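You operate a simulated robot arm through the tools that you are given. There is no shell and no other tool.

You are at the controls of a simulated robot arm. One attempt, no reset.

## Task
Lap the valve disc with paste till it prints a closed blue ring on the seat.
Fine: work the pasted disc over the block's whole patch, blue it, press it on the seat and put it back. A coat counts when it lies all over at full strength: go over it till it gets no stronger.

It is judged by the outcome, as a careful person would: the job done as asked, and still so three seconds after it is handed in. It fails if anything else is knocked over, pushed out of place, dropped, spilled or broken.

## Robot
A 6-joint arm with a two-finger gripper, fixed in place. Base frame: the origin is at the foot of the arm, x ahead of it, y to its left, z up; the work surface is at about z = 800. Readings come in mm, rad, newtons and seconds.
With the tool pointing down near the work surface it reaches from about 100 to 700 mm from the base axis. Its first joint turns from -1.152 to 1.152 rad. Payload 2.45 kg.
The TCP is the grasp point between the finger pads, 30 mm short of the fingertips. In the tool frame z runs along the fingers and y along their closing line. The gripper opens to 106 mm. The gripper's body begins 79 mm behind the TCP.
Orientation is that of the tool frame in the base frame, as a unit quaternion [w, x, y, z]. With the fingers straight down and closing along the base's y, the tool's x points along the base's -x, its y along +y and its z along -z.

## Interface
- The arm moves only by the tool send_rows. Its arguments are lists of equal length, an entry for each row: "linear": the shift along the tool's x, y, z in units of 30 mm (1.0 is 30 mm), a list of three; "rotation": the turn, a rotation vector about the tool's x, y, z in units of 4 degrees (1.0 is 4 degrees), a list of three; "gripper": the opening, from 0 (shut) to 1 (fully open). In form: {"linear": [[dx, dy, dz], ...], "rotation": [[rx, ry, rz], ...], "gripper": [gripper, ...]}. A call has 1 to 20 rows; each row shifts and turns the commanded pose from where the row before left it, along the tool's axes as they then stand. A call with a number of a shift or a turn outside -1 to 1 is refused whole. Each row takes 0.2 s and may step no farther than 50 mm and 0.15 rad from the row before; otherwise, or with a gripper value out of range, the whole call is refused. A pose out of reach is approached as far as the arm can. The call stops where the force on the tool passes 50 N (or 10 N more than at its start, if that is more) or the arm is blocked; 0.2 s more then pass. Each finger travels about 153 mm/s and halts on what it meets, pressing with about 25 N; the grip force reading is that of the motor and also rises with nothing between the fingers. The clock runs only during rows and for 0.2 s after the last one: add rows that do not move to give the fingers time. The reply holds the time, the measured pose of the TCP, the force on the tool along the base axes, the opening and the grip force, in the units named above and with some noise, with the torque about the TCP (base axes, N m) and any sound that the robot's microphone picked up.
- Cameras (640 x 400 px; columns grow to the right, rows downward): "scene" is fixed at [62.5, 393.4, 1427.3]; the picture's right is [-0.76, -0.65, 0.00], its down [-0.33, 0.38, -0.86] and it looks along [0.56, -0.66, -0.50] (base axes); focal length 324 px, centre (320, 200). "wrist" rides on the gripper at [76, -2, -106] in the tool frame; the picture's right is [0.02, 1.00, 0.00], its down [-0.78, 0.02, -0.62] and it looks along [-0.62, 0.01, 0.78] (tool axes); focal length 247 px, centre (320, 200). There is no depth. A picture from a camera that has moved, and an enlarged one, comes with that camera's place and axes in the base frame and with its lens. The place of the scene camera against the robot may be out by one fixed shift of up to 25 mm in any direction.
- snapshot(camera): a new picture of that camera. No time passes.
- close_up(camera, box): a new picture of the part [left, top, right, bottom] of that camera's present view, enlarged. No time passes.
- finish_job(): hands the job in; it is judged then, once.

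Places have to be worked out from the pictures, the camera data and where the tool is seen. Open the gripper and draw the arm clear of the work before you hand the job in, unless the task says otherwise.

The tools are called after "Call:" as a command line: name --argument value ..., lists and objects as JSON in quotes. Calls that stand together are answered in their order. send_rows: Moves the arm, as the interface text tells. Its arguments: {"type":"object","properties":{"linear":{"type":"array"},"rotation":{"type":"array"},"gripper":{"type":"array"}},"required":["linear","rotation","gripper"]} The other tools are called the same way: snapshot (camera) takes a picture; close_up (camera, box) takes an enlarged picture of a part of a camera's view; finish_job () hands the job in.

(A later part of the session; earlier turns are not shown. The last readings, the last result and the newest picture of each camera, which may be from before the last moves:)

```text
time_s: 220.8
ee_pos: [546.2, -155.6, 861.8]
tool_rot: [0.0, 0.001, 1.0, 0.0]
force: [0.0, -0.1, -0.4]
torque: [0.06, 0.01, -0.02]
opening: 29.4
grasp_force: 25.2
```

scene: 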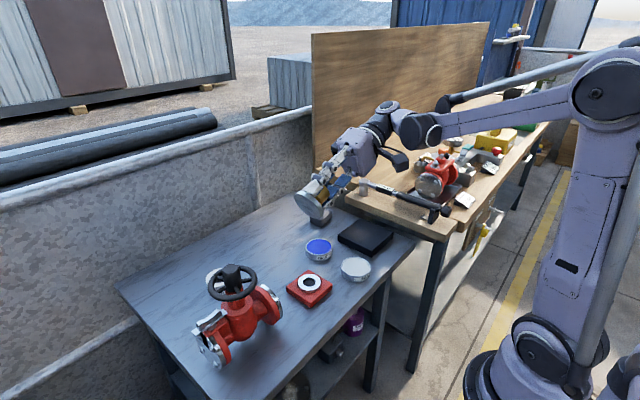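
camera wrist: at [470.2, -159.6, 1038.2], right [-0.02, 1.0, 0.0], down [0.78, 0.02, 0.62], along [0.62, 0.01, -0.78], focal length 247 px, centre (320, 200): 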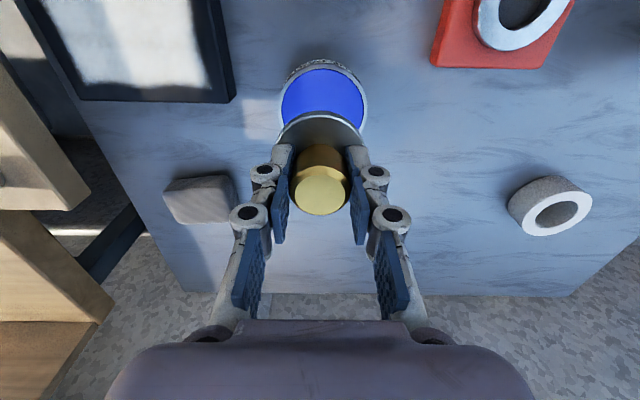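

Beginning to touch (weight partly unloaded). I add 0.5 mm and circle with 4 mm radius.

Call:
send_rows --linear '[[0, 0, 0.017], [-0.133, 0, 0], [0.039, 0.094, 0], [0.094, 0.039, 0], [0.094, -0.039, 0], [0.039, -0.094, 0], [-0.039, -0.094, 0], [-0.094, -0.039, 0], [-0.094, 0.039, 0], [-0.039, 0.094, 0], [0.133, 0, 0], [0, 0, 0]]' --rotation '[[0, 0, 0], [0, 0, 0], [0, 0, 0], [0, 0, 0], [0, 0, 0], [0, 0, 0], [0, 0, 0], [0, 0, 0], [0, 0, 0], [0, 0, 0], [0, 0, 0], [0, 0, 0]]' --gripper '[0, 0, 0, 0, 0, 0, 0, 0, 0, 0, 0, 0]'

Call:
close_up --camera "wrist" --box '[220, 60, 420, 200]'

Call:
close_up --camera "scene" --box '[280, 210, 360, 275]'

```text
time_s: 223.4
ee_pos: [546.4, -155.6, 860.5]
tool_rot: [0.002, 0.001, 1.0, -0.002]
force: [13.1, -6.5, 34.9]
torque: [-0.09, -0.11, 0.0]
opening: 29.6
grasp_force: 25.0
```

```text
2.86 times, centred on (320, 130) of wrist
camera zoom: at [470.4, -158.5, 968.0], right [-0.02, 1.0, 0.0], down [0.78, 0.02, 0.63], along [0.63, 0.01, -0.78], focal length 706 px, centre (320, 400)
```

zoom: 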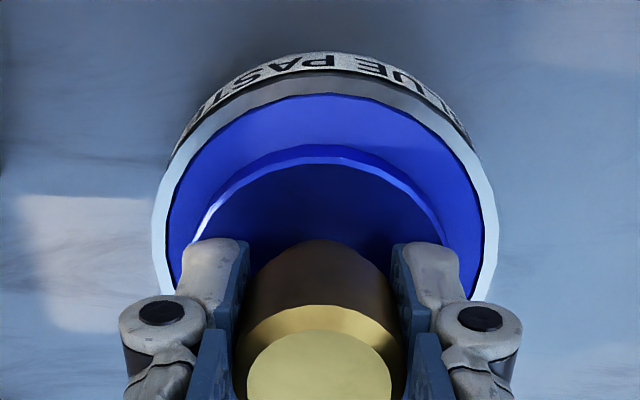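

```text
6.15 times, centred on (320, 242) of scene
camera zoom: at [62.2, 393.4, 1427.3], right [-0.76, -0.65, 0.0], down [-0.33, 0.38, -0.86], along [0.56, -0.66, -0.5], focal length 1994 px, centre (320, -62)
```

zoom: 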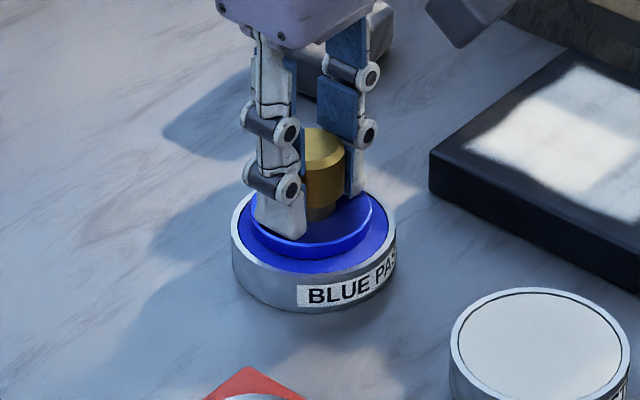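

Excellent — the disc takes the blue visibly. Tin unmoved. I continue with two more circles, easing 0.2 mm, until the colour gets no stronger.

Call:
send_rows --linear '[[0, 0, -0.007], [-0.133, 0, 0], [0.039, 0.094, 0], [0.094, 0.039, 0], [0.094, -0.039, 0], [0.039, -0.094, 0], [-0.039, -0.094, 0], [-0.094, -0.039, 0], [-0.094, 0.039, 0], [-0.039, 0.094, 0], [0.039, 0.094, 0], [0.094, 0.039, 0], [0.094, -0.039, 0], [0.039, -0.094, 0], [-0.039, -0.094, 0], [-0.094, -0.039, 0], [-0.094, 0.039, 0], [-0.039, 0.094, 0], [0.133, 0, 0]]' --rotation '[[0, 0, 0], [0, 0, 0], [0, 0, 0], [0, 0, 0], [0, 0, 0], [0, 0, 0], [0, 0, 0], [0, 0, 0], [0, 0, 0], [0, 0, 0], [0, 0, 0], [0, 0, 0], [0, 0, 0], [0, 0, 0], [0, 0, 0], [0, 0, 0], [0, 0, 0], [0, 0, 0], [0, 0, 0]]' --gripper '[0, 0, 0, 0, 0, 0, 0, 0, 0, 0, 0, 0, 0, 0, 0, 0, 0, 0, 0]'

Call:
close_up --camera "wrist" --box '[220, 60, 420, 200]'

Call:
close_up --camera "scene" --box '[280, 210, 360, 275]'

```text
time_s: 227.4
ee_pos: [547.0, -155.0, 861.4]
tool_rot: [0.003, 0.0, 1.0, -0.001]
force: [9.5, -6.1, 30.0]
torque: [-0.16, 0.34, 0.09]
opening: 29.5
grasp_force: 24.8
```

```text
2.86 times, centred on (320, 130) of wrist
camera zoom: at [471.0, -157.8, 968.1], right [-0.02, 1.0, 0.0], down [0.78, 0.02, 0.63], along [0.63, 0.01, -0.78], focal length 706 px, centre (320, 400)
```

zoom: 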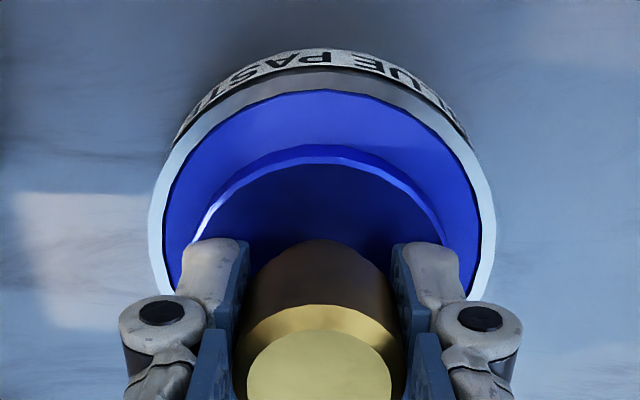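

```text
6.15 times, centred on (320, 242) of scene
camera zoom: at [62.3, 393.4, 1427.3], right [-0.76, -0.65, 0.0], down [-0.33, 0.38, -0.86], along [0.56, -0.66, -0.5], focal length 1994 px, centre (320, -62)
```

zoom: 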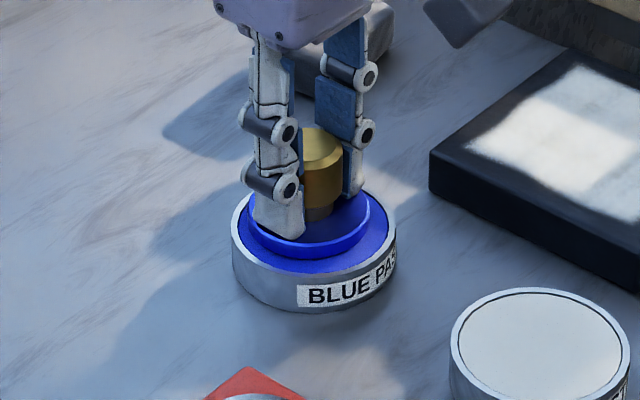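

Colour is deep; I do one more double circle to confirm it grows no stronger.

Call:
send_rows --linear '[[-0.133, 0, 0], [0.039, -0.094, 0], [0.094, -0.039, 0], [0.094, 0.039, 0], [0.039, 0.094, 0], [-0.039, 0.094, 0], [-0.094, 0.039, 0], [-0.094, -0.039, 0], [-0.039, -0.094, 0], [0.039, -0.094, 0], [0.094, -0.039, 0], [0.094, 0.039, 0], [0.039, 0.094, 0], [-0.039, 0.094, 0], [-0.094, 0.039, 0], [-0.094, -0.039, 0], [-0.039, -0.094, 0], [0.133, 0, 0]]' --rotation '[[0, 0, 0], [0, 0, 0], [0, 0, 0], [0, 0, 0], [0, 0, 0], [0, 0, 0], [0, 0, 0], [0, 0, 0], [0, 0, 0], [0, 0, 0], [0, 0, 0], [0, 0, 0], [0, 0, 0], [0, 0, 0], [0, 0, 0], [0, 0, 0], [0, 0, 0], [0, 0, 0]]' --gripper '[0, 0, 0, 0, 0, 0, 0, 0, 0, 0, 0, 0, 0, 0, 0, 0, 0, 0]'

Call:
close_up --camera "wrist" --box '[220, 60, 420, 200]'

Call:
close_up --camera "scene" --box '[280, 210, 360, 275]'

```text
time_s: 231.2
ee_pos: [545.7, -155.5, 859.6]
tool_rot: [0.0, 0.0, 1.0, -0.001]
force: [-0.8, 0.2, -1.8]
torque: [0.01, 0.0, 0.0]
opening: 29.6
grasp_force: 25.3
```

```text
2.86 times, centred on (320, 130) of wrist
camera zoom: at [470.0, -157.6, 968.6], right [-0.02, 1.0, 0.0], down [0.78, 0.02, 0.62], along [0.62, 0.01, -0.78], focal length 706 px, centre (320, 400)
```

zoom: 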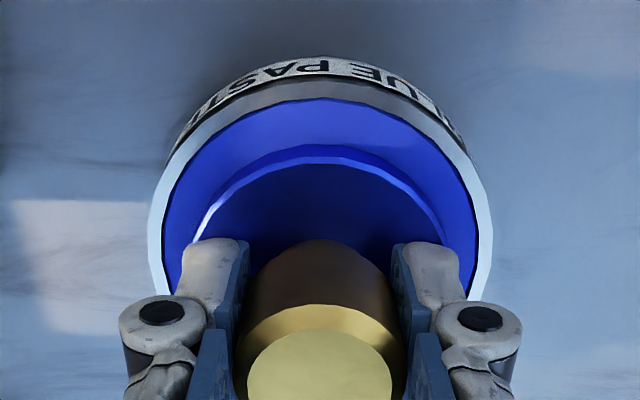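

```text
6.15 times, centred on (320, 242) of scene
camera zoom: at [62.6, 393.4, 1427.3], right [-0.76, -0.65, 0.0], down [-0.33, 0.38, -0.86], along [0.56, -0.66, -0.5], focal length 1994 px, centre (320, -62)
```

zoom: 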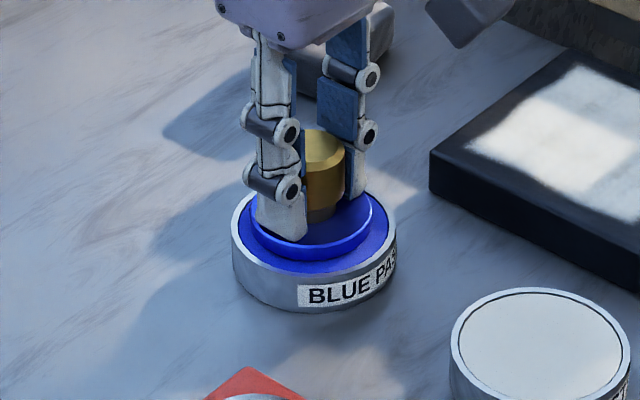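

The blue is saturated. I lift 80 mm and move above the seat at about (466,-26).

Call:
send_rows --linear '[[0, 0, -0.3], [0, 0, -0.7], [0, 0, -0.8], [0, 0, -0.8], [0.527, 0.857, 0], [0.527, 0.857, 0], [0.527, 0.857, 0], [0.527, 0.857, 0], [0.527, 0.857, 0], [0, 0, 0], [0, 0, 0], [0, 0, 0]]' --rotation '[[0, 0, 0], [0, 0, 0], [0, 0, 0], [0, 0, 0], [0, 0, 0], [0, 0, 0], [0, 0, 0], [0, 0, 0], [0, 0, 0], [0, 0, 0], [0, 0, 0], [0, 0, 0]]' --gripper '[0, 0, 0, 0, 0, 0, 0, 0, 0, 0, 0, 0]'

Call:
snapshot --camera "wrist"

Call:
close_up --camera "wrist" --box '[220, 40, 420, 200]'

Call:
close_up --camera "scene" --box '[250, 200, 360, 310]'

```text
time_s: 233.8
ee_pos: [466.6, -25.7, 938.5]
tool_rot: [0.001, -0.001, 1.0, -0.001]
force: [0.3, -0.7, -0.9]
torque: [0.02, -0.01, 0.02]
opening: 29.6
grasp_force: 25.1
```

```text
taken
camera wrist: at [391.0, -28.5, 1046.1], right [-0.02, 1.0, 0.0], down [0.78, 0.02, 0.62], along [0.62, 0.01, -0.78], focal length 247 px, centre (320, 200)
```

wrist: 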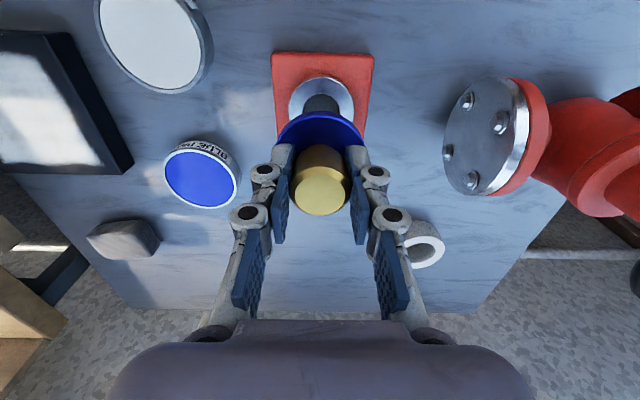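

```text
2.50 times, centred on (320, 120) of wrist
camera zoom: at [391.0, -28.5, 1046.1], right [-0.02, 1.0, 0.0], down [0.78, 0.02, 0.62], along [0.62, 0.01, -0.78], focal length 617 px, centre (320, 400)
```

zoom: 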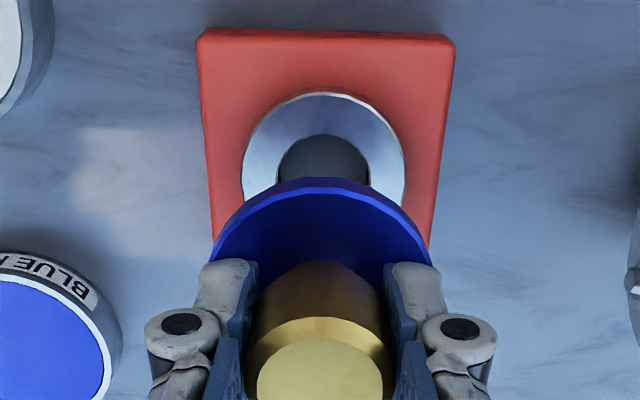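

```text
3.64 times, centred on (305, 255) of scene
camera zoom: at [62.6, 393.4, 1427.3], right [-0.76, -0.65, 0.0], down [-0.33, 0.38, -0.86], along [0.56, -0.66, -0.5], focal length 1179 px, centre (374, 0)
```

zoom: 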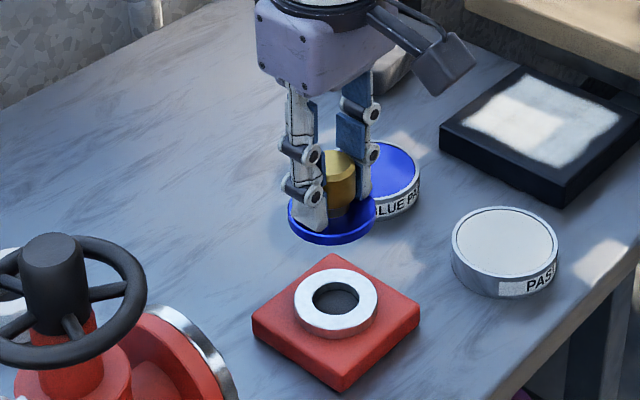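

The seat centre ≈(466.8,-26.4); the tool is already over it. I lower 55 mm and check alignment again.

Call:
send_rows --linear '[[0, 0, 0.4], [0, 0, 0.5], [0, 0, 0.5], [0, 0, 0.3], [0, 0, 0.133], [0, 0, 0], [0, 0, 0], [0, 0, 0]]' --rotation '[[0, 0, 0], [0, 0, 0], [0, 0, 0], [0, 0, 0], [0, 0, 0], [0, 0, 0], [0, 0, 0], [0, 0, 0]]' --gripper '[0, 0, 0, 0, 0, 0, 0, 0]'

Call:
close_up --camera "wrist" --box '[220, 60, 420, 200]'

Call:
close_up --camera "scene" --box '[265, 230, 345, 310]'

```text
time_s: 235.6
ee_pos: [468.0, -26.9, 884.2]
tool_rot: [0.0, 0.0, 1.0, -0.001]
force: [-0.3, -0.6, -0.8]
torque: [0.01, 0.05, -0.03]
opening: 29.5
grasp_force: 25.3
```

```text
2.86 times, centred on (320, 130) of wrist
camera zoom: at [391.6, -29.2, 990.7], right [-0.02, 1.0, 0.0], down [0.78, 0.02, 0.62], along [0.62, 0.01, -0.78], focal length 706 px, centre (320, 400)
```

zoom: 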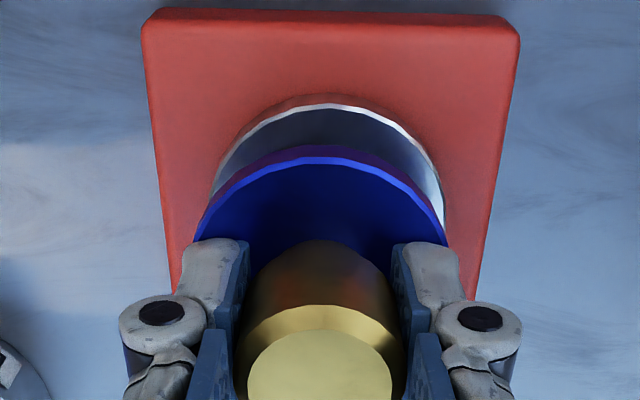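

```text
5.00 times, centred on (305, 270) of scene
camera zoom: at [62.6, 393.4, 1427.3], right [-0.76, -0.65, 0.0], down [-0.33, 0.38, -0.86], along [0.56, -0.66, -0.5], focal length 1620 px, centre (395, -150)
```

zoom: 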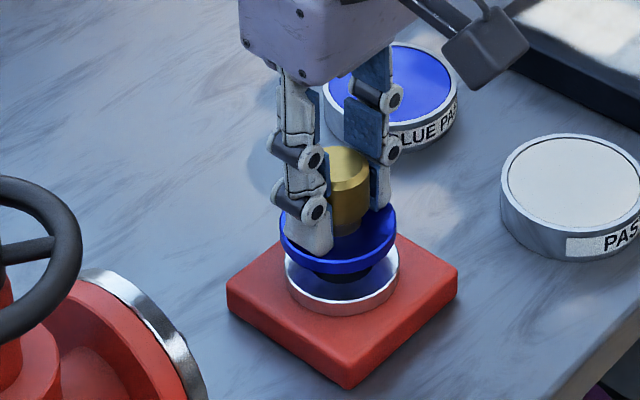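

Ring is ~1 mm to +y of the disc. I correct and lower 10 mm.

Call:
send_rows --linear '[[0, 0.035, 0.1], [0, 0, 0.13], [0, 0, 0.1], [0, 0, 0], [0, 0, 0]]' --rotation '[[0, 0, 0], [0, 0, 0], [0, 0, 0], [0, 0, 0], [0, 0, 0]]' --gripper '[0, 0, 0, 0, 0]'

Call:
close_up --camera "wrist" --box '[220, 60, 420, 200]'

Call:
close_up --camera "scene" --box '[265, 230, 345, 310]'

```text
time_s: 236.8
ee_pos: [467.9, -27.0, 873.8]
tool_rot: [0.001, 0.0, 1.0, -0.001]
force: [-0.3, -0.1, -1.7]
torque: [0.02, 0.0, 0.0]
opening: 29.5
grasp_force: 25.1
```

```text
2.86 times, centred on (320, 130) of wrist
camera zoom: at [391.4, -29.3, 981.2], right [-0.02, 1.0, 0.0], down [0.78, 0.02, 0.62], along [0.62, 0.01, -0.78], focal length 706 px, centre (320, 400)
```

zoom: 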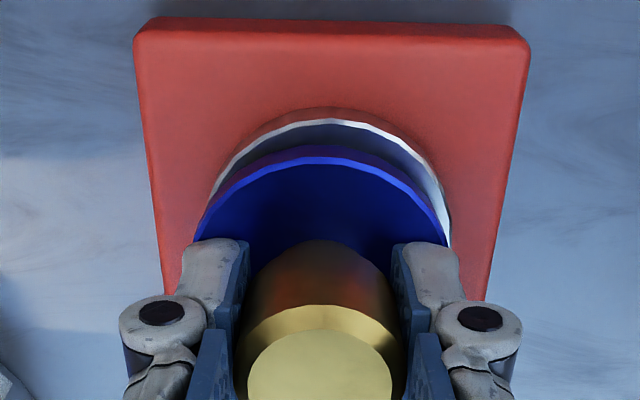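

```text
5.00 times, centred on (305, 270) of scene
camera zoom: at [62.6, 393.4, 1427.3], right [-0.76, -0.65, 0.0], down [-0.33, 0.38, -0.86], along [0.56, -0.66, -0.5], focal length 1620 px, centre (395, -150)
```

zoom: 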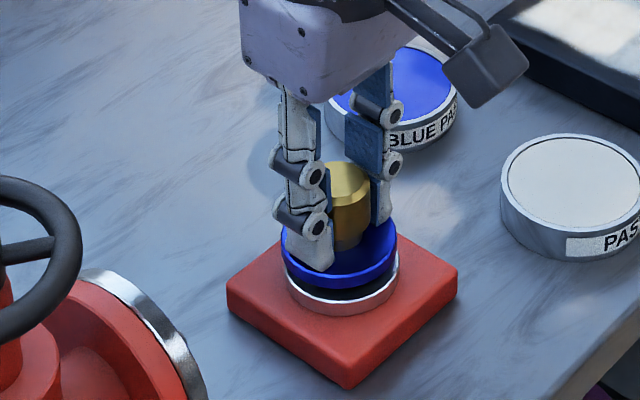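

Still ~1.3 mm to +y needed. I correct that and lower 3 mm.

Call:
send_rows --linear '[[0.01, 0.045, 0.05], [0, 0, 0.05], [0, 0, 0], [0, 0, 0], [0, 0, 0]]' --rotation '[[0, 0, 0], [0, 0, 0], [0, 0, 0], [0, 0, 0], [0, 0, 0]]' --gripper '[0, 0, 0, 0, 0]'

Call:
close_up --camera "wrist" --box '[220, 60, 420, 200]'

Call:
close_up --camera "scene" --box '[275, 240, 335, 300]'

```text
time_s: 238.0
ee_pos: [466.1, -24.9, 869.0]
tool_rot: [0.001, 0.0, 1.0, -0.001]
force: [0.5, 1.0, -2.5]
torque: [0.02, -0.02, 0.04]
opening: 29.7
grasp_force: 25.3
```

```text
2.86 times, centred on (320, 130) of wrist
camera zoom: at [390.9, -27.8, 978.6], right [-0.02, 1.0, 0.0], down [0.78, 0.02, 0.62], along [0.62, 0.01, -0.78], focal length 706 px, centre (320, 400)
```

zoom: 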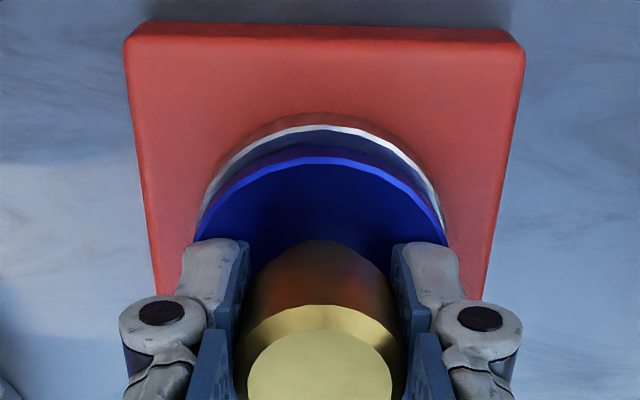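

```text
6.67 times, centred on (305, 270) of scene
camera zoom: at [62.6, 393.4, 1427.3], right [-0.76, -0.65, 0.0], down [-0.33, 0.38, -0.86], along [0.56, -0.66, -0.5], focal length 2161 px, centre (420, -267)
```

zoom: 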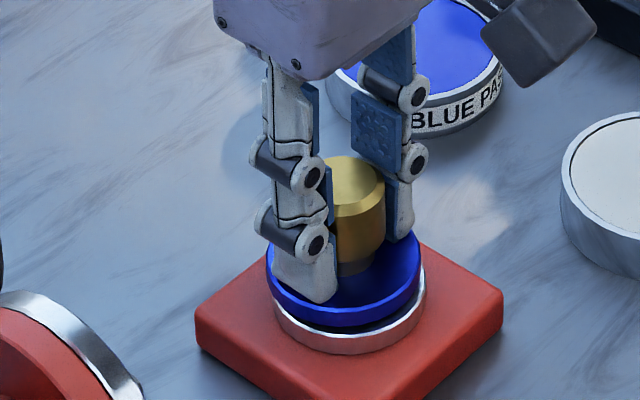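

Y is now aligned, but both views suggest the ring lies ~2.5 mm nearer the base (smaller x) than the disc. I shift −2.5 mm in x and recheck.

Call:
send_rows --linear '[[0.083, 0, -0.02], [0, 0, 0], [0, 0, 0]]' --rotation '[[0, 0, 0], [0, 0, 0], [0, 0, 0]]' --gripper '[0, 0, 0]'

Call:
close_up --camera "wrist" --box '[250, 85, 390, 175]'

Call:
close_up --camera "scene" --box '[285, 255, 335, 295]'

```text
time_s: 238.8
ee_pos: [464.4, -25.7, 869.9]
tool_rot: [0.001, 0.0, 1.0, -0.001]
force: [-0.2, 0.3, -2.0]
torque: [0.02, 0.0, -0.03]
opening: 29.3
grasp_force: 24.9
```

```text
4.44 times, centred on (320, 130) of wrist
camera zoom: at [388.8, -28.3, 978.2], right [-0.02, 1.0, 0.0], down [0.78, 0.02, 0.62], along [0.62, 0.01, -0.78], focal length 1098 px, centre (320, 511)
```

zoom: 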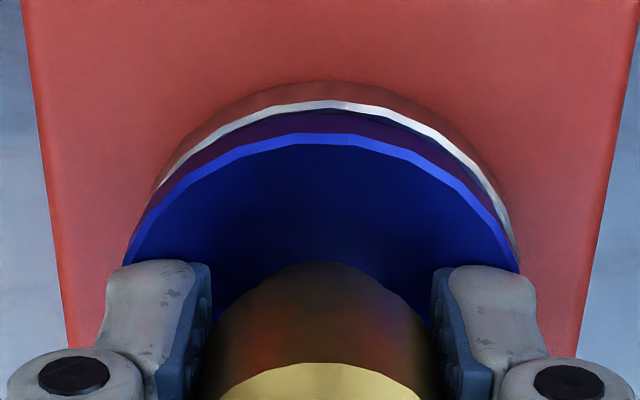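

```text
10.00 times, centred on (310, 275) of scene
camera zoom: at [62.6, 393.4, 1427.3], right [-0.76, -0.65, 0.0], down [-0.33, 0.38, -0.86], along [0.56, -0.66, -0.5], focal length 3241 px, centre (420, -550)
```

zoom: 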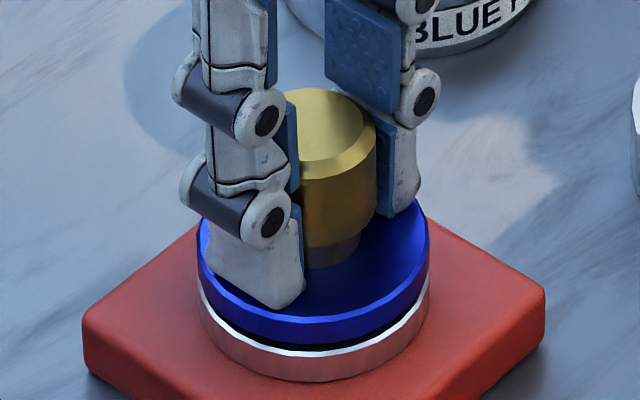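

Scene view shows disc and ring now concentric. I shift +0.5 mm in y and lower in 1.2 mm steps to contact.

Call:
send_rows --linear '[[0.01, 0.018, 0.04], [0, 0, 0], [0, 0, 0]]' --rotation '[[0, 0, 0], [0, 0, 0], [0, 0, 0]]' --gripper '[0, 0, 0]'

Call:
close_up --camera "scene" --box '[285, 255, 335, 295]'

Call:
close_up --camera "wrist" --box '[250, 85, 390, 175]'

```text
time_s: 239.6
ee_pos: [463.6, -24.3, 870.0]
tool_rot: [0.001, 0.0, 1.0, -0.001]
force: [0.5, -0.8, -1.3]
torque: [0.01, 0.01, -0.02]
opening: 29.5
grasp_force: 24.8
```

```text
10.00 times, centred on (310, 275) of scene
camera zoom: at [62.6, 393.4, 1427.3], right [-0.76, -0.65, 0.0], down [-0.33, 0.38, -0.86], along [0.56, -0.66, -0.5], focal length 3241 px, centre (420, -550)
```

zoom: 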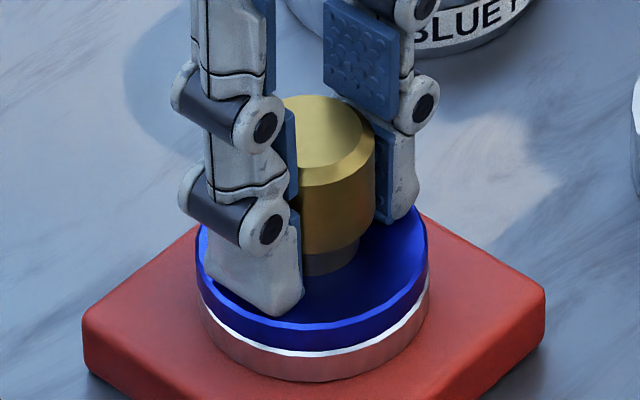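

```text
4.44 times, centred on (320, 130) of wrist
camera zoom: at [388.2, -27.2, 977.2], right [-0.02, 1.0, 0.0], down [0.78, 0.02, 0.62], along [0.62, 0.01, -0.78], focal length 1098 px, centre (320, 511)
```

zoom: 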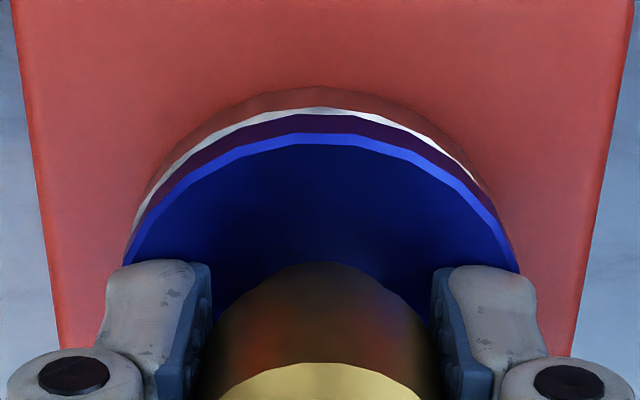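

Centred and nearly touching. I lower another 0.9 mm.

Call:
send_rows --linear '[[0, 0, 0.03], [0, 0, 0], [0, 0, 0]]' --rotation '[[0, 0, 0], [0, 0, 0], [0, 0, 0]]' --gripper '[0, 0, 0]'

```text
time_s: 240.4
ee_pos: [464.2, -25.4, 869.8]
tool_rot: [0.0, 0.001, 1.0, -0.001]
force: [0.7, -0.3, 16.8]
torque: [0.06, -0.06, 0.0]
opening: 29.5
grasp_force: 25.4
```

Seated on the ring at 17 N, well balanced. I press a little more (0.3 mm) and hold for a second.

Call:
send_rows --linear '[[0, 0, 0.012], [0, 0, 0], [0, 0, 0], [0, 0, 0], [0, 0, 0]]' --rotation '[[0, 0, 0], [0, 0, 0], [0, 0, 0], [0, 0, 0], [0, 0, 0]]' --gripper '[0, 0, 0, 0, 0]'

Call:
close_up --camera "scene" --box '[285, 255, 335, 295]'

```text
time_s: 241.6
ee_pos: [465.1, -24.6, 867.4]
tool_rot: [0.0, 0.001, 1.0, -0.002]
force: [-2.4, -1.7, 30.2]
torque: [0.03, 0.02, -0.01]
opening: 29.6
grasp_force: 25.1
```

```text
10.00 times, centred on (310, 275) of scene
camera zoom: at [62.1, 393.4, 1427.4], right [-0.76, -0.65, 0.0], down [-0.33, 0.38, -0.86], along [0.56, -0.66, -0.5], focal length 3241 px, centre (420, -550)
```

zoom: 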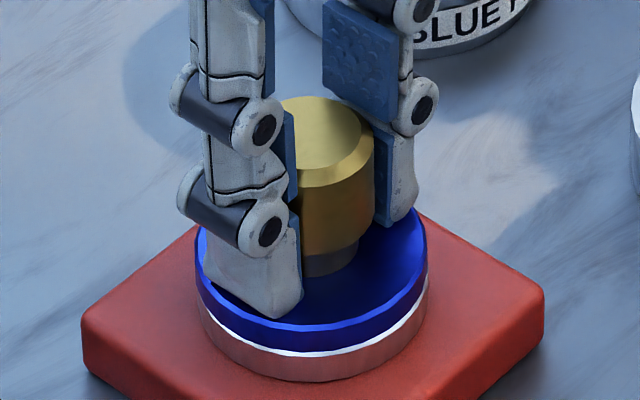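

30 N held. I lift straight up 90 mm and look for the print.

Call:
send_rows --linear '[[0, 0, -0.15], [0, 0, -0.4], [0, 0, -0.8], [0, 0, -0.85], [0, 0, -0.8], [0, 0, 0], [0, 0, 0]]' --rotation '[[0, 0, 0], [0, 0, 0], [0, 0, 0], [0, 0, 0], [0, 0, 0], [0, 0, 0], [0, 0, 0]]' --gripper '[0, 0, 0, 0, 0, 0, 0]'

Call:
close_up --camera "scene" --box '[280, 260, 340, 310]'

Call:
close_up --camera "wrist" --box '[250, 40, 390, 150]'

```text
time_s: 243.2
ee_pos: [465.6, -25.5, 960.2]
tool_rot: [0.001, 0.0, 1.0, -0.001]
force: [-0.6, 0.5, -2.0]
torque: [0.01, 0.0, -0.05]
opening: 29.3
grasp_force: 24.5
```

```text
8.00 times, centred on (310, 285) of scene
camera zoom: at [62.6, 393.4, 1427.3], right [-0.76, -0.65, 0.0], down [-0.33, 0.38, -0.86], along [0.56, -0.66, -0.5], focal length 2593 px, centre (400, -480)
```

zoom: 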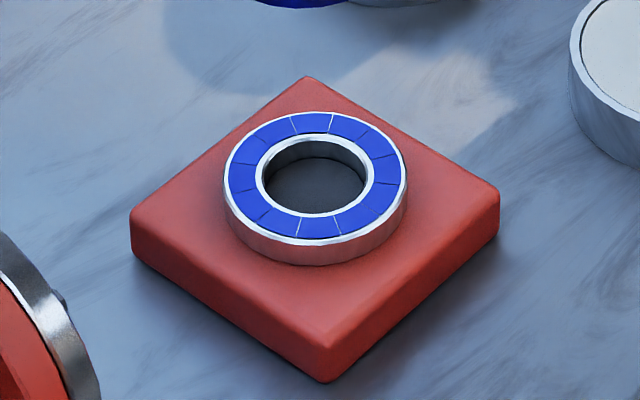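

```text
3.64 times, centred on (320, 95) of wrist
camera zoom: at [390.1, -27.3, 1066.9], right [-0.02, 1.0, 0.0], down [0.78, 0.02, 0.62], along [0.62, 0.01, -0.78], focal length 898 px, centre (320, 582)
```

zoom: 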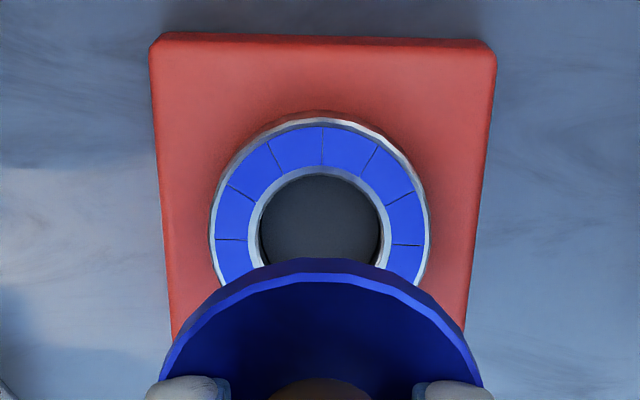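

A complete closed blue ring printed on the seat (all 12 segments). Now I carry the disc back to its original place at about (614,-15.3).

Call:
send_rows --linear '[[-0.4, 0.025, 0], [-0.8, 0.05, 0], [-0.8, 0.05, 0], [-0.8, 0.05, 0.2], [-0.8, 0.05, 0.4], [-0.8, 0.05, 0.4], [-0.53, 0.035, 0.4], [0, 0, 0.4], [0, 0, 0], [0, 0, 0], [0, 0, 0]]' --rotation '[[0, 0, 0], [0, 0, 0], [0, 0, 0], [0, 0, 0], [0, 0, 0], [0, 0, 0], [0, 0, 0], [0, 0, 0], [0, 0, 0], [0, 0, 0], [0, 0, 0]]' --gripper '[0, 0, 0, 0, 0, 0, 0, 0, 0, 0, 0]'

Call:
snapshot --camera "wrist"

Call:
close_up --camera "scene" --box '[216, 200, 344, 280]'

```text
time_s: 245.6
ee_pos: [612.3, -13.5, 903.6]
tool_rot: [0.0, -0.001, 1.0, 0.0]
force: [0.6, -0.5, -1.1]
torque: [0.0, -0.01, -0.01]
opening: 29.6
grasp_force: 25.2
```

```text
taken
camera wrist: at [536.3, -17.1, 1011.8], right [-0.02, 1.0, 0.0], down [0.78, 0.02, 0.62], along [0.62, 0.01, -0.78], focal length 247 px, centre (320, 200)
```

wrist: 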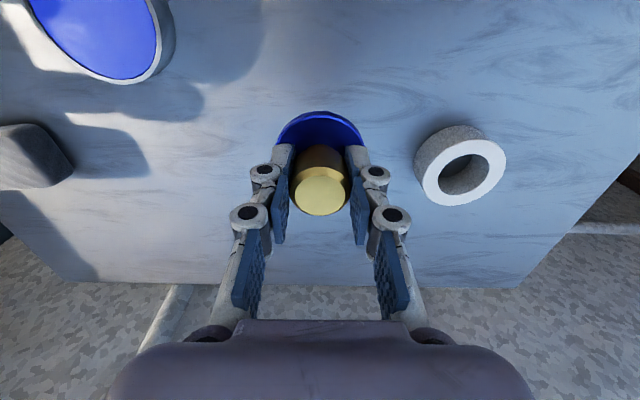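

```text
5.00 times, centred on (280, 240) of scene
camera zoom: at [62.6, 393.4, 1427.3], right [-0.76, -0.65, 0.0], down [-0.33, 0.38, -0.86], along [0.56, -0.66, -0.5], focal length 1620 px, centre (520, 0)
```

zoom: 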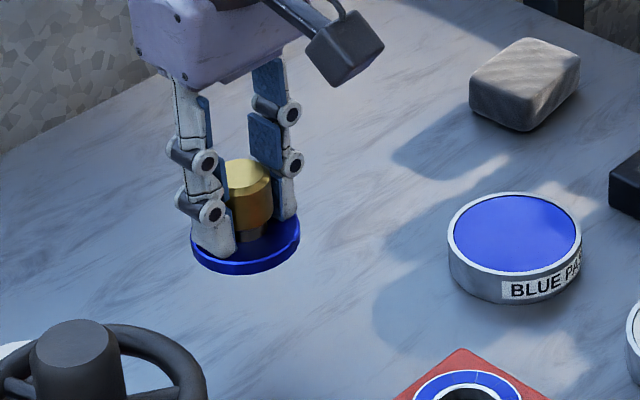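

I trim the position (+2 mm x, −1.1 mm y) and lower to ~5 mm above the table.

Call:
send_rows --linear '[[-0.067, -0.037, 0.3], [0, 0, 0.5], [0, 0, 0.5], [0, 0, 0.4], [0, 0, 0.227], [0, 0, 0], [0, 0, 0], [0, 0, 0]]' --rotation '[[0, 0, 0], [0, 0, 0], [0, 0, 0], [0, 0, 0], [0, 0, 0], [0, 0, 0], [0, 0, 0], [0, 0, 0]]' --gripper '[0, 0, 0, 0, 0, 0, 0, 0]'

Call:
close_up --camera "wrist" --box '[220, 80, 420, 205]'

Call:
close_up --camera "scene" --box '[216, 200, 344, 280]'

```text
time_s: 247.4
ee_pos: [615.1, -16.4, 847.2]
tool_rot: [0.001, -0.001, 1.0, -0.001]
force: [-0.7, -0.1, -1.9]
torque: [0.02, 0.0, 0.0]
opening: 29.6
grasp_force: 24.8
```

```text
3.20 times, centred on (320, 142) of wrist
camera zoom: at [539.0, -18.8, 955.3], right [-0.02, 1.0, 0.0], down [0.78, 0.02, 0.62], along [0.62, 0.01, -0.78], focal length 790 px, centre (320, 384)
```

zoom: 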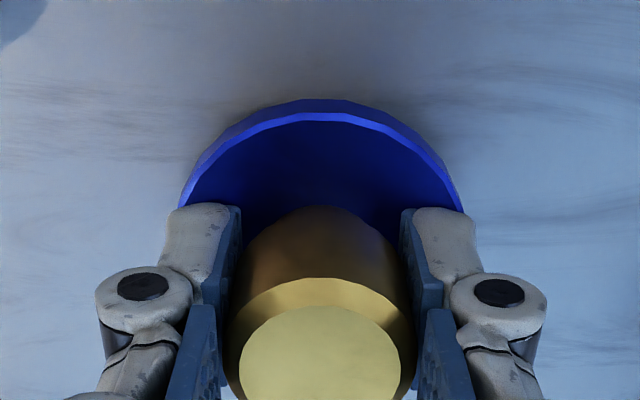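

```text
5.00 times, centred on (280, 240) of scene
camera zoom: at [62.6, 393.4, 1427.3], right [-0.76, -0.65, 0.0], down [-0.33, 0.38, -0.86], along [0.56, -0.66, -0.5], focal length 1620 px, centre (520, 0)
```

zoom: 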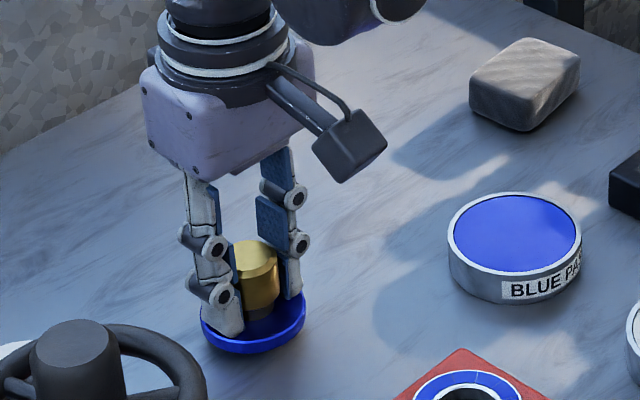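

About 5 mm above the table; the scene view shows it ~1.5 mm off to +x. I trim and lower 4 mm.

Call:
send_rows --linear '[[0.045, 0, 0.05], [0, 0, 0.05], [0, 0, 0.033], [0, 0, 0], [0, 0, 0]]' --rotation '[[0, 0, 0], [0, 0, 0], [0, 0, 0], [0, 0, 0], [0, 0, 0]]' --gripper '[0, 0, 0, 0, 0]'

Call:
close_up --camera "scene" --box '[216, 200, 344, 280]'

Call:
close_up --camera "wrist" --box '[220, 80, 420, 205]'

```text
time_s: 248.6
ee_pos: [613.0, -18.1, 843.0]
tool_rot: [0.001, 0.0, 1.0, -0.001]
force: [-1.1, 0.9, -2.2]
torque: [0.0, -0.05, 0.03]
opening: 29.5
grasp_force: 25.4
```

```text
5.00 times, centred on (280, 240) of scene
camera zoom: at [62.6, 393.4, 1427.3], right [-0.76, -0.65, 0.0], down [-0.33, 0.38, -0.86], along [0.56, -0.66, -0.5], focal length 1620 px, centre (520, 0)
```

zoom: 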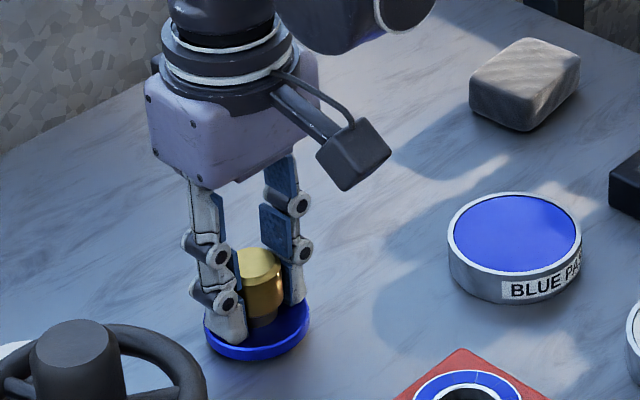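

```text
3.20 times, centred on (320, 142) of wrist
camera zoom: at [537.0, -19.2, 951.2], right [-0.02, 1.0, 0.0], down [0.78, 0.02, 0.62], along [0.62, 0.01, -0.78], focal length 790 px, centre (320, 384)
```

zoom: 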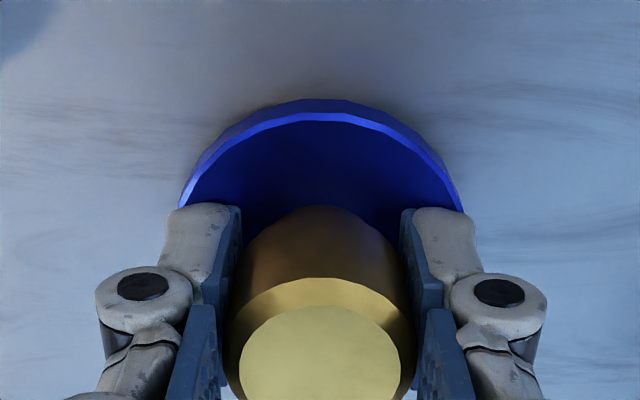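

Now it matches the original outline horizontally (203–309 px). I lower 2 mm more.

Call:
send_rows --linear '[[-0.01, 0.015, 0.04], [0, 0, 0.027], [0, 0, 0], [0, 0, 0]]' --rotation '[[0, 0, 0], [0, 0, 0], [0, 0, 0], [0, 0, 0]]' --gripper '[0, 0, 0, 0]'

Call:
close_up --camera "scene" --box '[240, 230, 304, 280]'

```text
time_s: 249.6
ee_pos: [613.5, -15.2, 841.2]
tool_rot: [0.001, 0.001, 1.0, 0.0]
force: [0.6, 0.8, -2.3]
torque: [0.03, -0.02, 0.03]
opening: 29.5
grasp_force: 25.1
```

```text
8.00 times, centred on (272, 255) of scene
camera zoom: at [62.6, 393.4, 1427.3], right [-0.76, -0.65, 0.0], down [-0.33, 0.38, -0.86], along [0.56, -0.66, -0.5], focal length 2593 px, centre (704, -240)
```

zoom: 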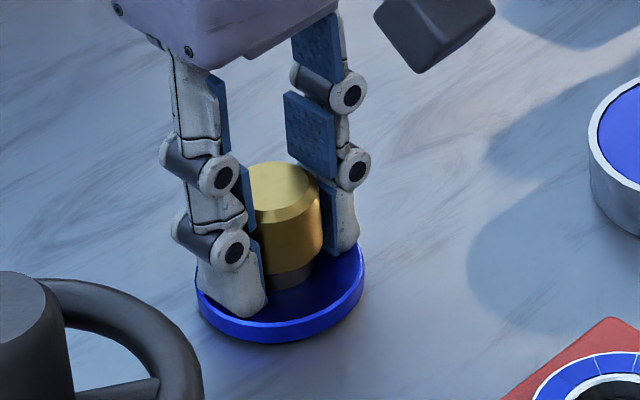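

Still free (weight on the tool). I lower another 1 mm.

Call:
send_rows --linear '[[0, 0, 0.035], [0, 0, 0], [0, 0, 0]]' --rotation '[[0, 0, 0], [0, 0, 0], [0, 0, 0]]' --gripper '[0, 0, 0]'

```text
time_s: 250.4
ee_pos: [614.0, -15.7, 839.6]
tool_rot: [0.001, 0.0, 1.0, -0.001]
force: [-0.4, -0.5, -1.3]
torque: [0.0, 0.0, 0.02]
opening: 29.5
grasp_force: 25.3
```

Call:
send_rows --linear '[[0, 0, 0.035], [0, 0, 0], [0, 0, 0]]' --rotation '[[0, 0, 0], [0, 0, 0], [0, 0, 0]]' --gripper '[0, 0, 0]'

Call:
close_up --camera "scene" --box '[240, 230, 304, 280]'

```text
time_s: 251.2
ee_pos: [612.8, -15.3, 839.6]
tool_rot: [0.001, 0.0, 1.0, -0.001]
force: [-0.6, 0.5, 0.0]
torque: [0.06, 0.0, -0.02]
opening: 29.3
grasp_force: 24.4
```

```text
8.00 times, centred on (272, 255) of scene
camera zoom: at [62.5, 393.4, 1427.3], right [-0.76, -0.65, 0.0], down [-0.33, 0.38, -0.86], along [0.56, -0.66, -0.5], focal length 2593 px, centre (704, -240)
```

zoom: 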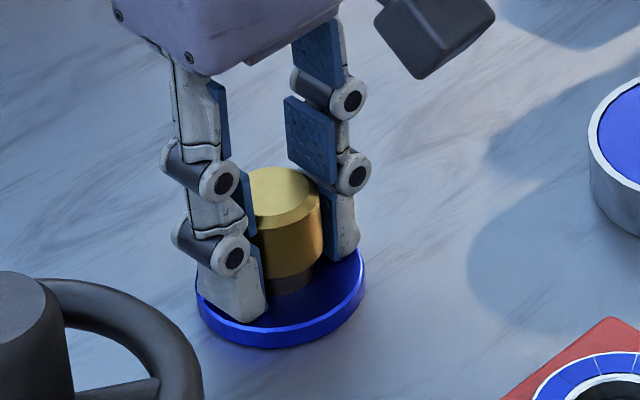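

The disc is just touching down. I lower 0.3 mm and open the fingers to ~48 mm.

Call:
send_rows --linear '[[0, 0, 0.01], [0, 0, 0], [0, 0, 0], [0, 0, 0], [0, 0, 0]]' --rotation '[[0, 0, 0], [0, 0, 0], [0, 0, 0], [0, 0, 0], [0, 0, 0]]' --gripper '[0, 0, 0.35, 0.45, 0.45]'

Call:
close_up --camera "scene" --box '[240, 230, 304, 280]'

Call:
close_up --camera "wrist" --box '[220, 80, 420, 205]'

```text
time_s: 252.4
ee_pos: [614.2, -14.8, 838.5]
tool_rot: [0.001, 0.001, 1.0, 0.0]
force: [0.0, 0.4, -0.7]
torque: [0.02, -0.01, -0.02]
opening: 47.9
grasp_force: 0.0
```

```text
8.00 times, centred on (272, 255) of scene
camera zoom: at [62.5, 393.4, 1427.3], right [-0.76, -0.65, 0.0], down [-0.33, 0.38, -0.86], along [0.56, -0.66, -0.5], focal length 2593 px, centre (704, -240)
```

zoom: 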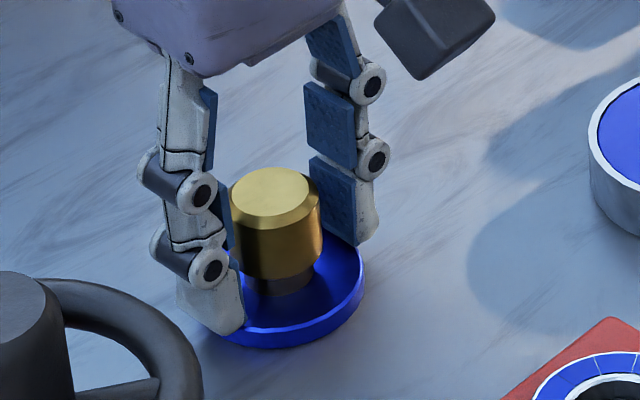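

```text
3.20 times, centred on (320, 142) of wrist
camera zoom: at [537.5, -18.0, 946.5], right [-0.02, 1.0, 0.0], down [0.78, 0.02, 0.62], along [0.62, 0.01, -0.78], focal length 790 px, centre (320, 384)
```

zoom: 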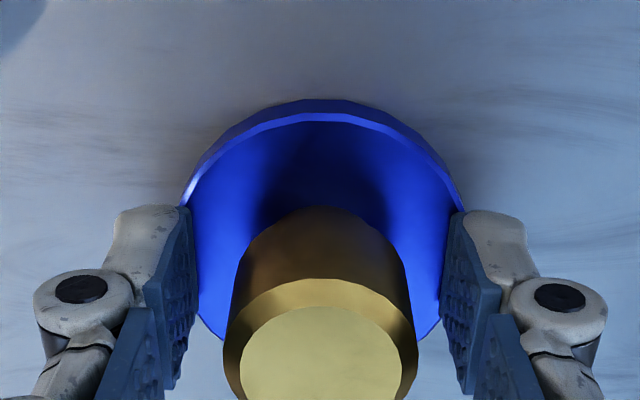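

Disc released and standing. I raise the hand straight up and clear.

Call:
send_rows --linear '[[0, 0, -0.3], [0, 0, -0.6], [0, 0, -0.9], [0, 0, -0.9], [0, 0, -0.9], [0, 0, -0.9], [0.6, -0.2, -0.6], [0.6, -0.2, -0.6], [0.6, -0.2, -0.6], [0.6, -0.2, -0.6], [0, 0, 0]]' --rotation '[[0, 0, 0], [0, 0, 0], [0, 0, 0], [0, 0, 0], [0, 0, 0], [0, 0, 0], [0, 0, 0], [0, 0, 0], [0, 0, 0], [0, 0, 0], [0, 0, 0]]' --gripper '[0.45, 0.45, 0.5, 0.6, 0.8, 1, 1, 1, 1, 1, 1]'

Call:
snapshot --camera "scene"

Call:
close_up --camera "scene" --box '[216, 180, 344, 280]'

Call:
snapshot --camera "wrist"

```text
time_s: 254.8
ee_pos: [540.3, -38.1, 1045.2]
tool_rot: [0.0, 0.0, 1.0, -0.001]
force: [-0.7, 0.0, -0.3]
torque: [0.02, -0.02, -0.03]
opening: 106.2
grasp_force: 0.2
```

```text
taken
```

scene: 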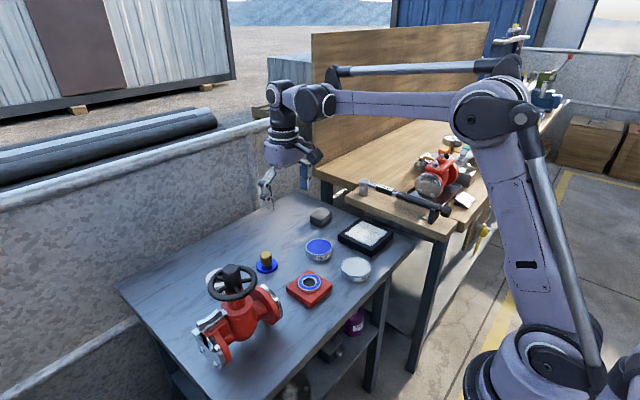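

```text
4.00 times, centred on (280, 230) of scene
camera zoom: at [62.5, 393.4, 1427.3], right [-0.76, -0.65, 0.0], down [-0.33, 0.38, -0.86], along [0.56, -0.66, -0.5], focal length 1296 px, centre (480, 80)
```

zoom: 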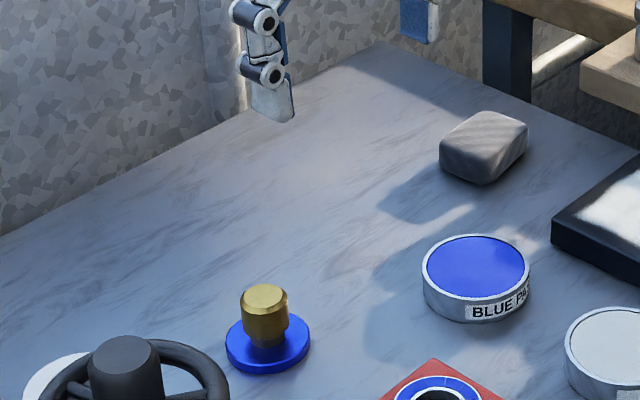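

```text
taken
camera wrist: at [464.4, -40.9, 1153.8], right [-0.02, 1.0, 0.0], down [0.78, 0.02, 0.62], along [0.62, 0.01, -0.78], focal length 247 px, centre (320, 200)
```

wrist: 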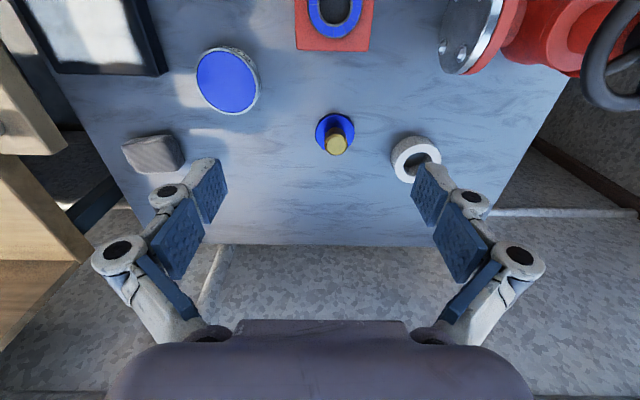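

The disc stands within a pixel of its original spot. I compare the remaining items with the initial close-ups and check the ring print.

Call:
close_up --camera "scene" --box '[240, 200, 400, 300]'

Call:
close_up --camera "scene" --box '[180, 190, 420, 340]'

Call:
close_up --camera "scene" --box '[285, 265, 335, 305]'

```text
4.00 times, centred on (320, 250) of scene
camera zoom: at [62.5, 393.4, 1427.3], right [-0.76, -0.65, 0.0], down [-0.33, 0.38, -0.86], along [0.56, -0.66, -0.5], focal length 1296 px, centre (320, 0)
```

zoom: 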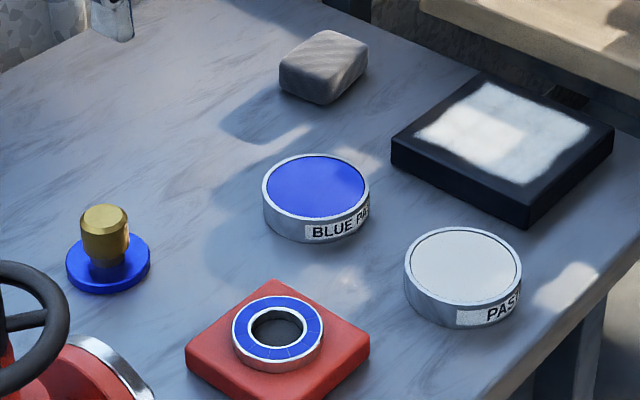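

```text
2.67 times, centred on (300, 265) of scene
camera zoom: at [62.5, 393.4, 1427.3], right [-0.76, -0.65, 0.0], down [-0.33, 0.38, -0.86], along [0.56, -0.66, -0.5], focal length 864 px, centre (373, 27)
```

zoom: 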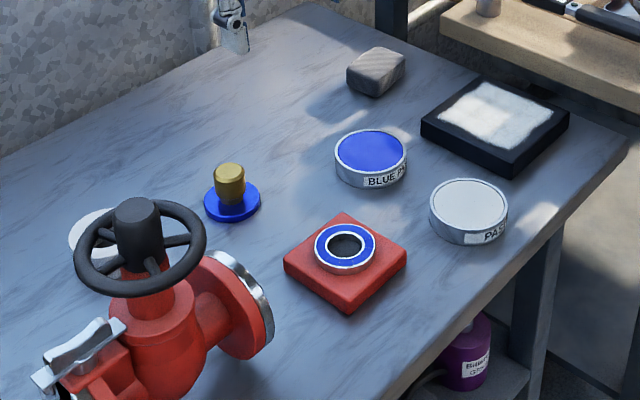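

```text
10.00 times, centred on (310, 285) of scene
camera zoom: at [62.5, 393.4, 1427.3], right [-0.76, -0.65, 0.0], down [-0.33, 0.38, -0.86], along [0.56, -0.66, -0.5], focal length 3241 px, centre (420, -650)
```

zoom: 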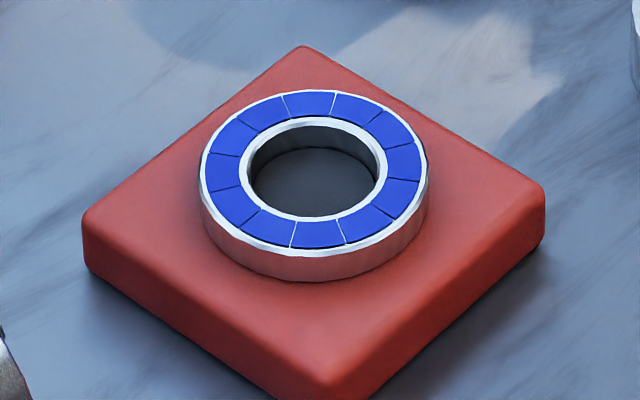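

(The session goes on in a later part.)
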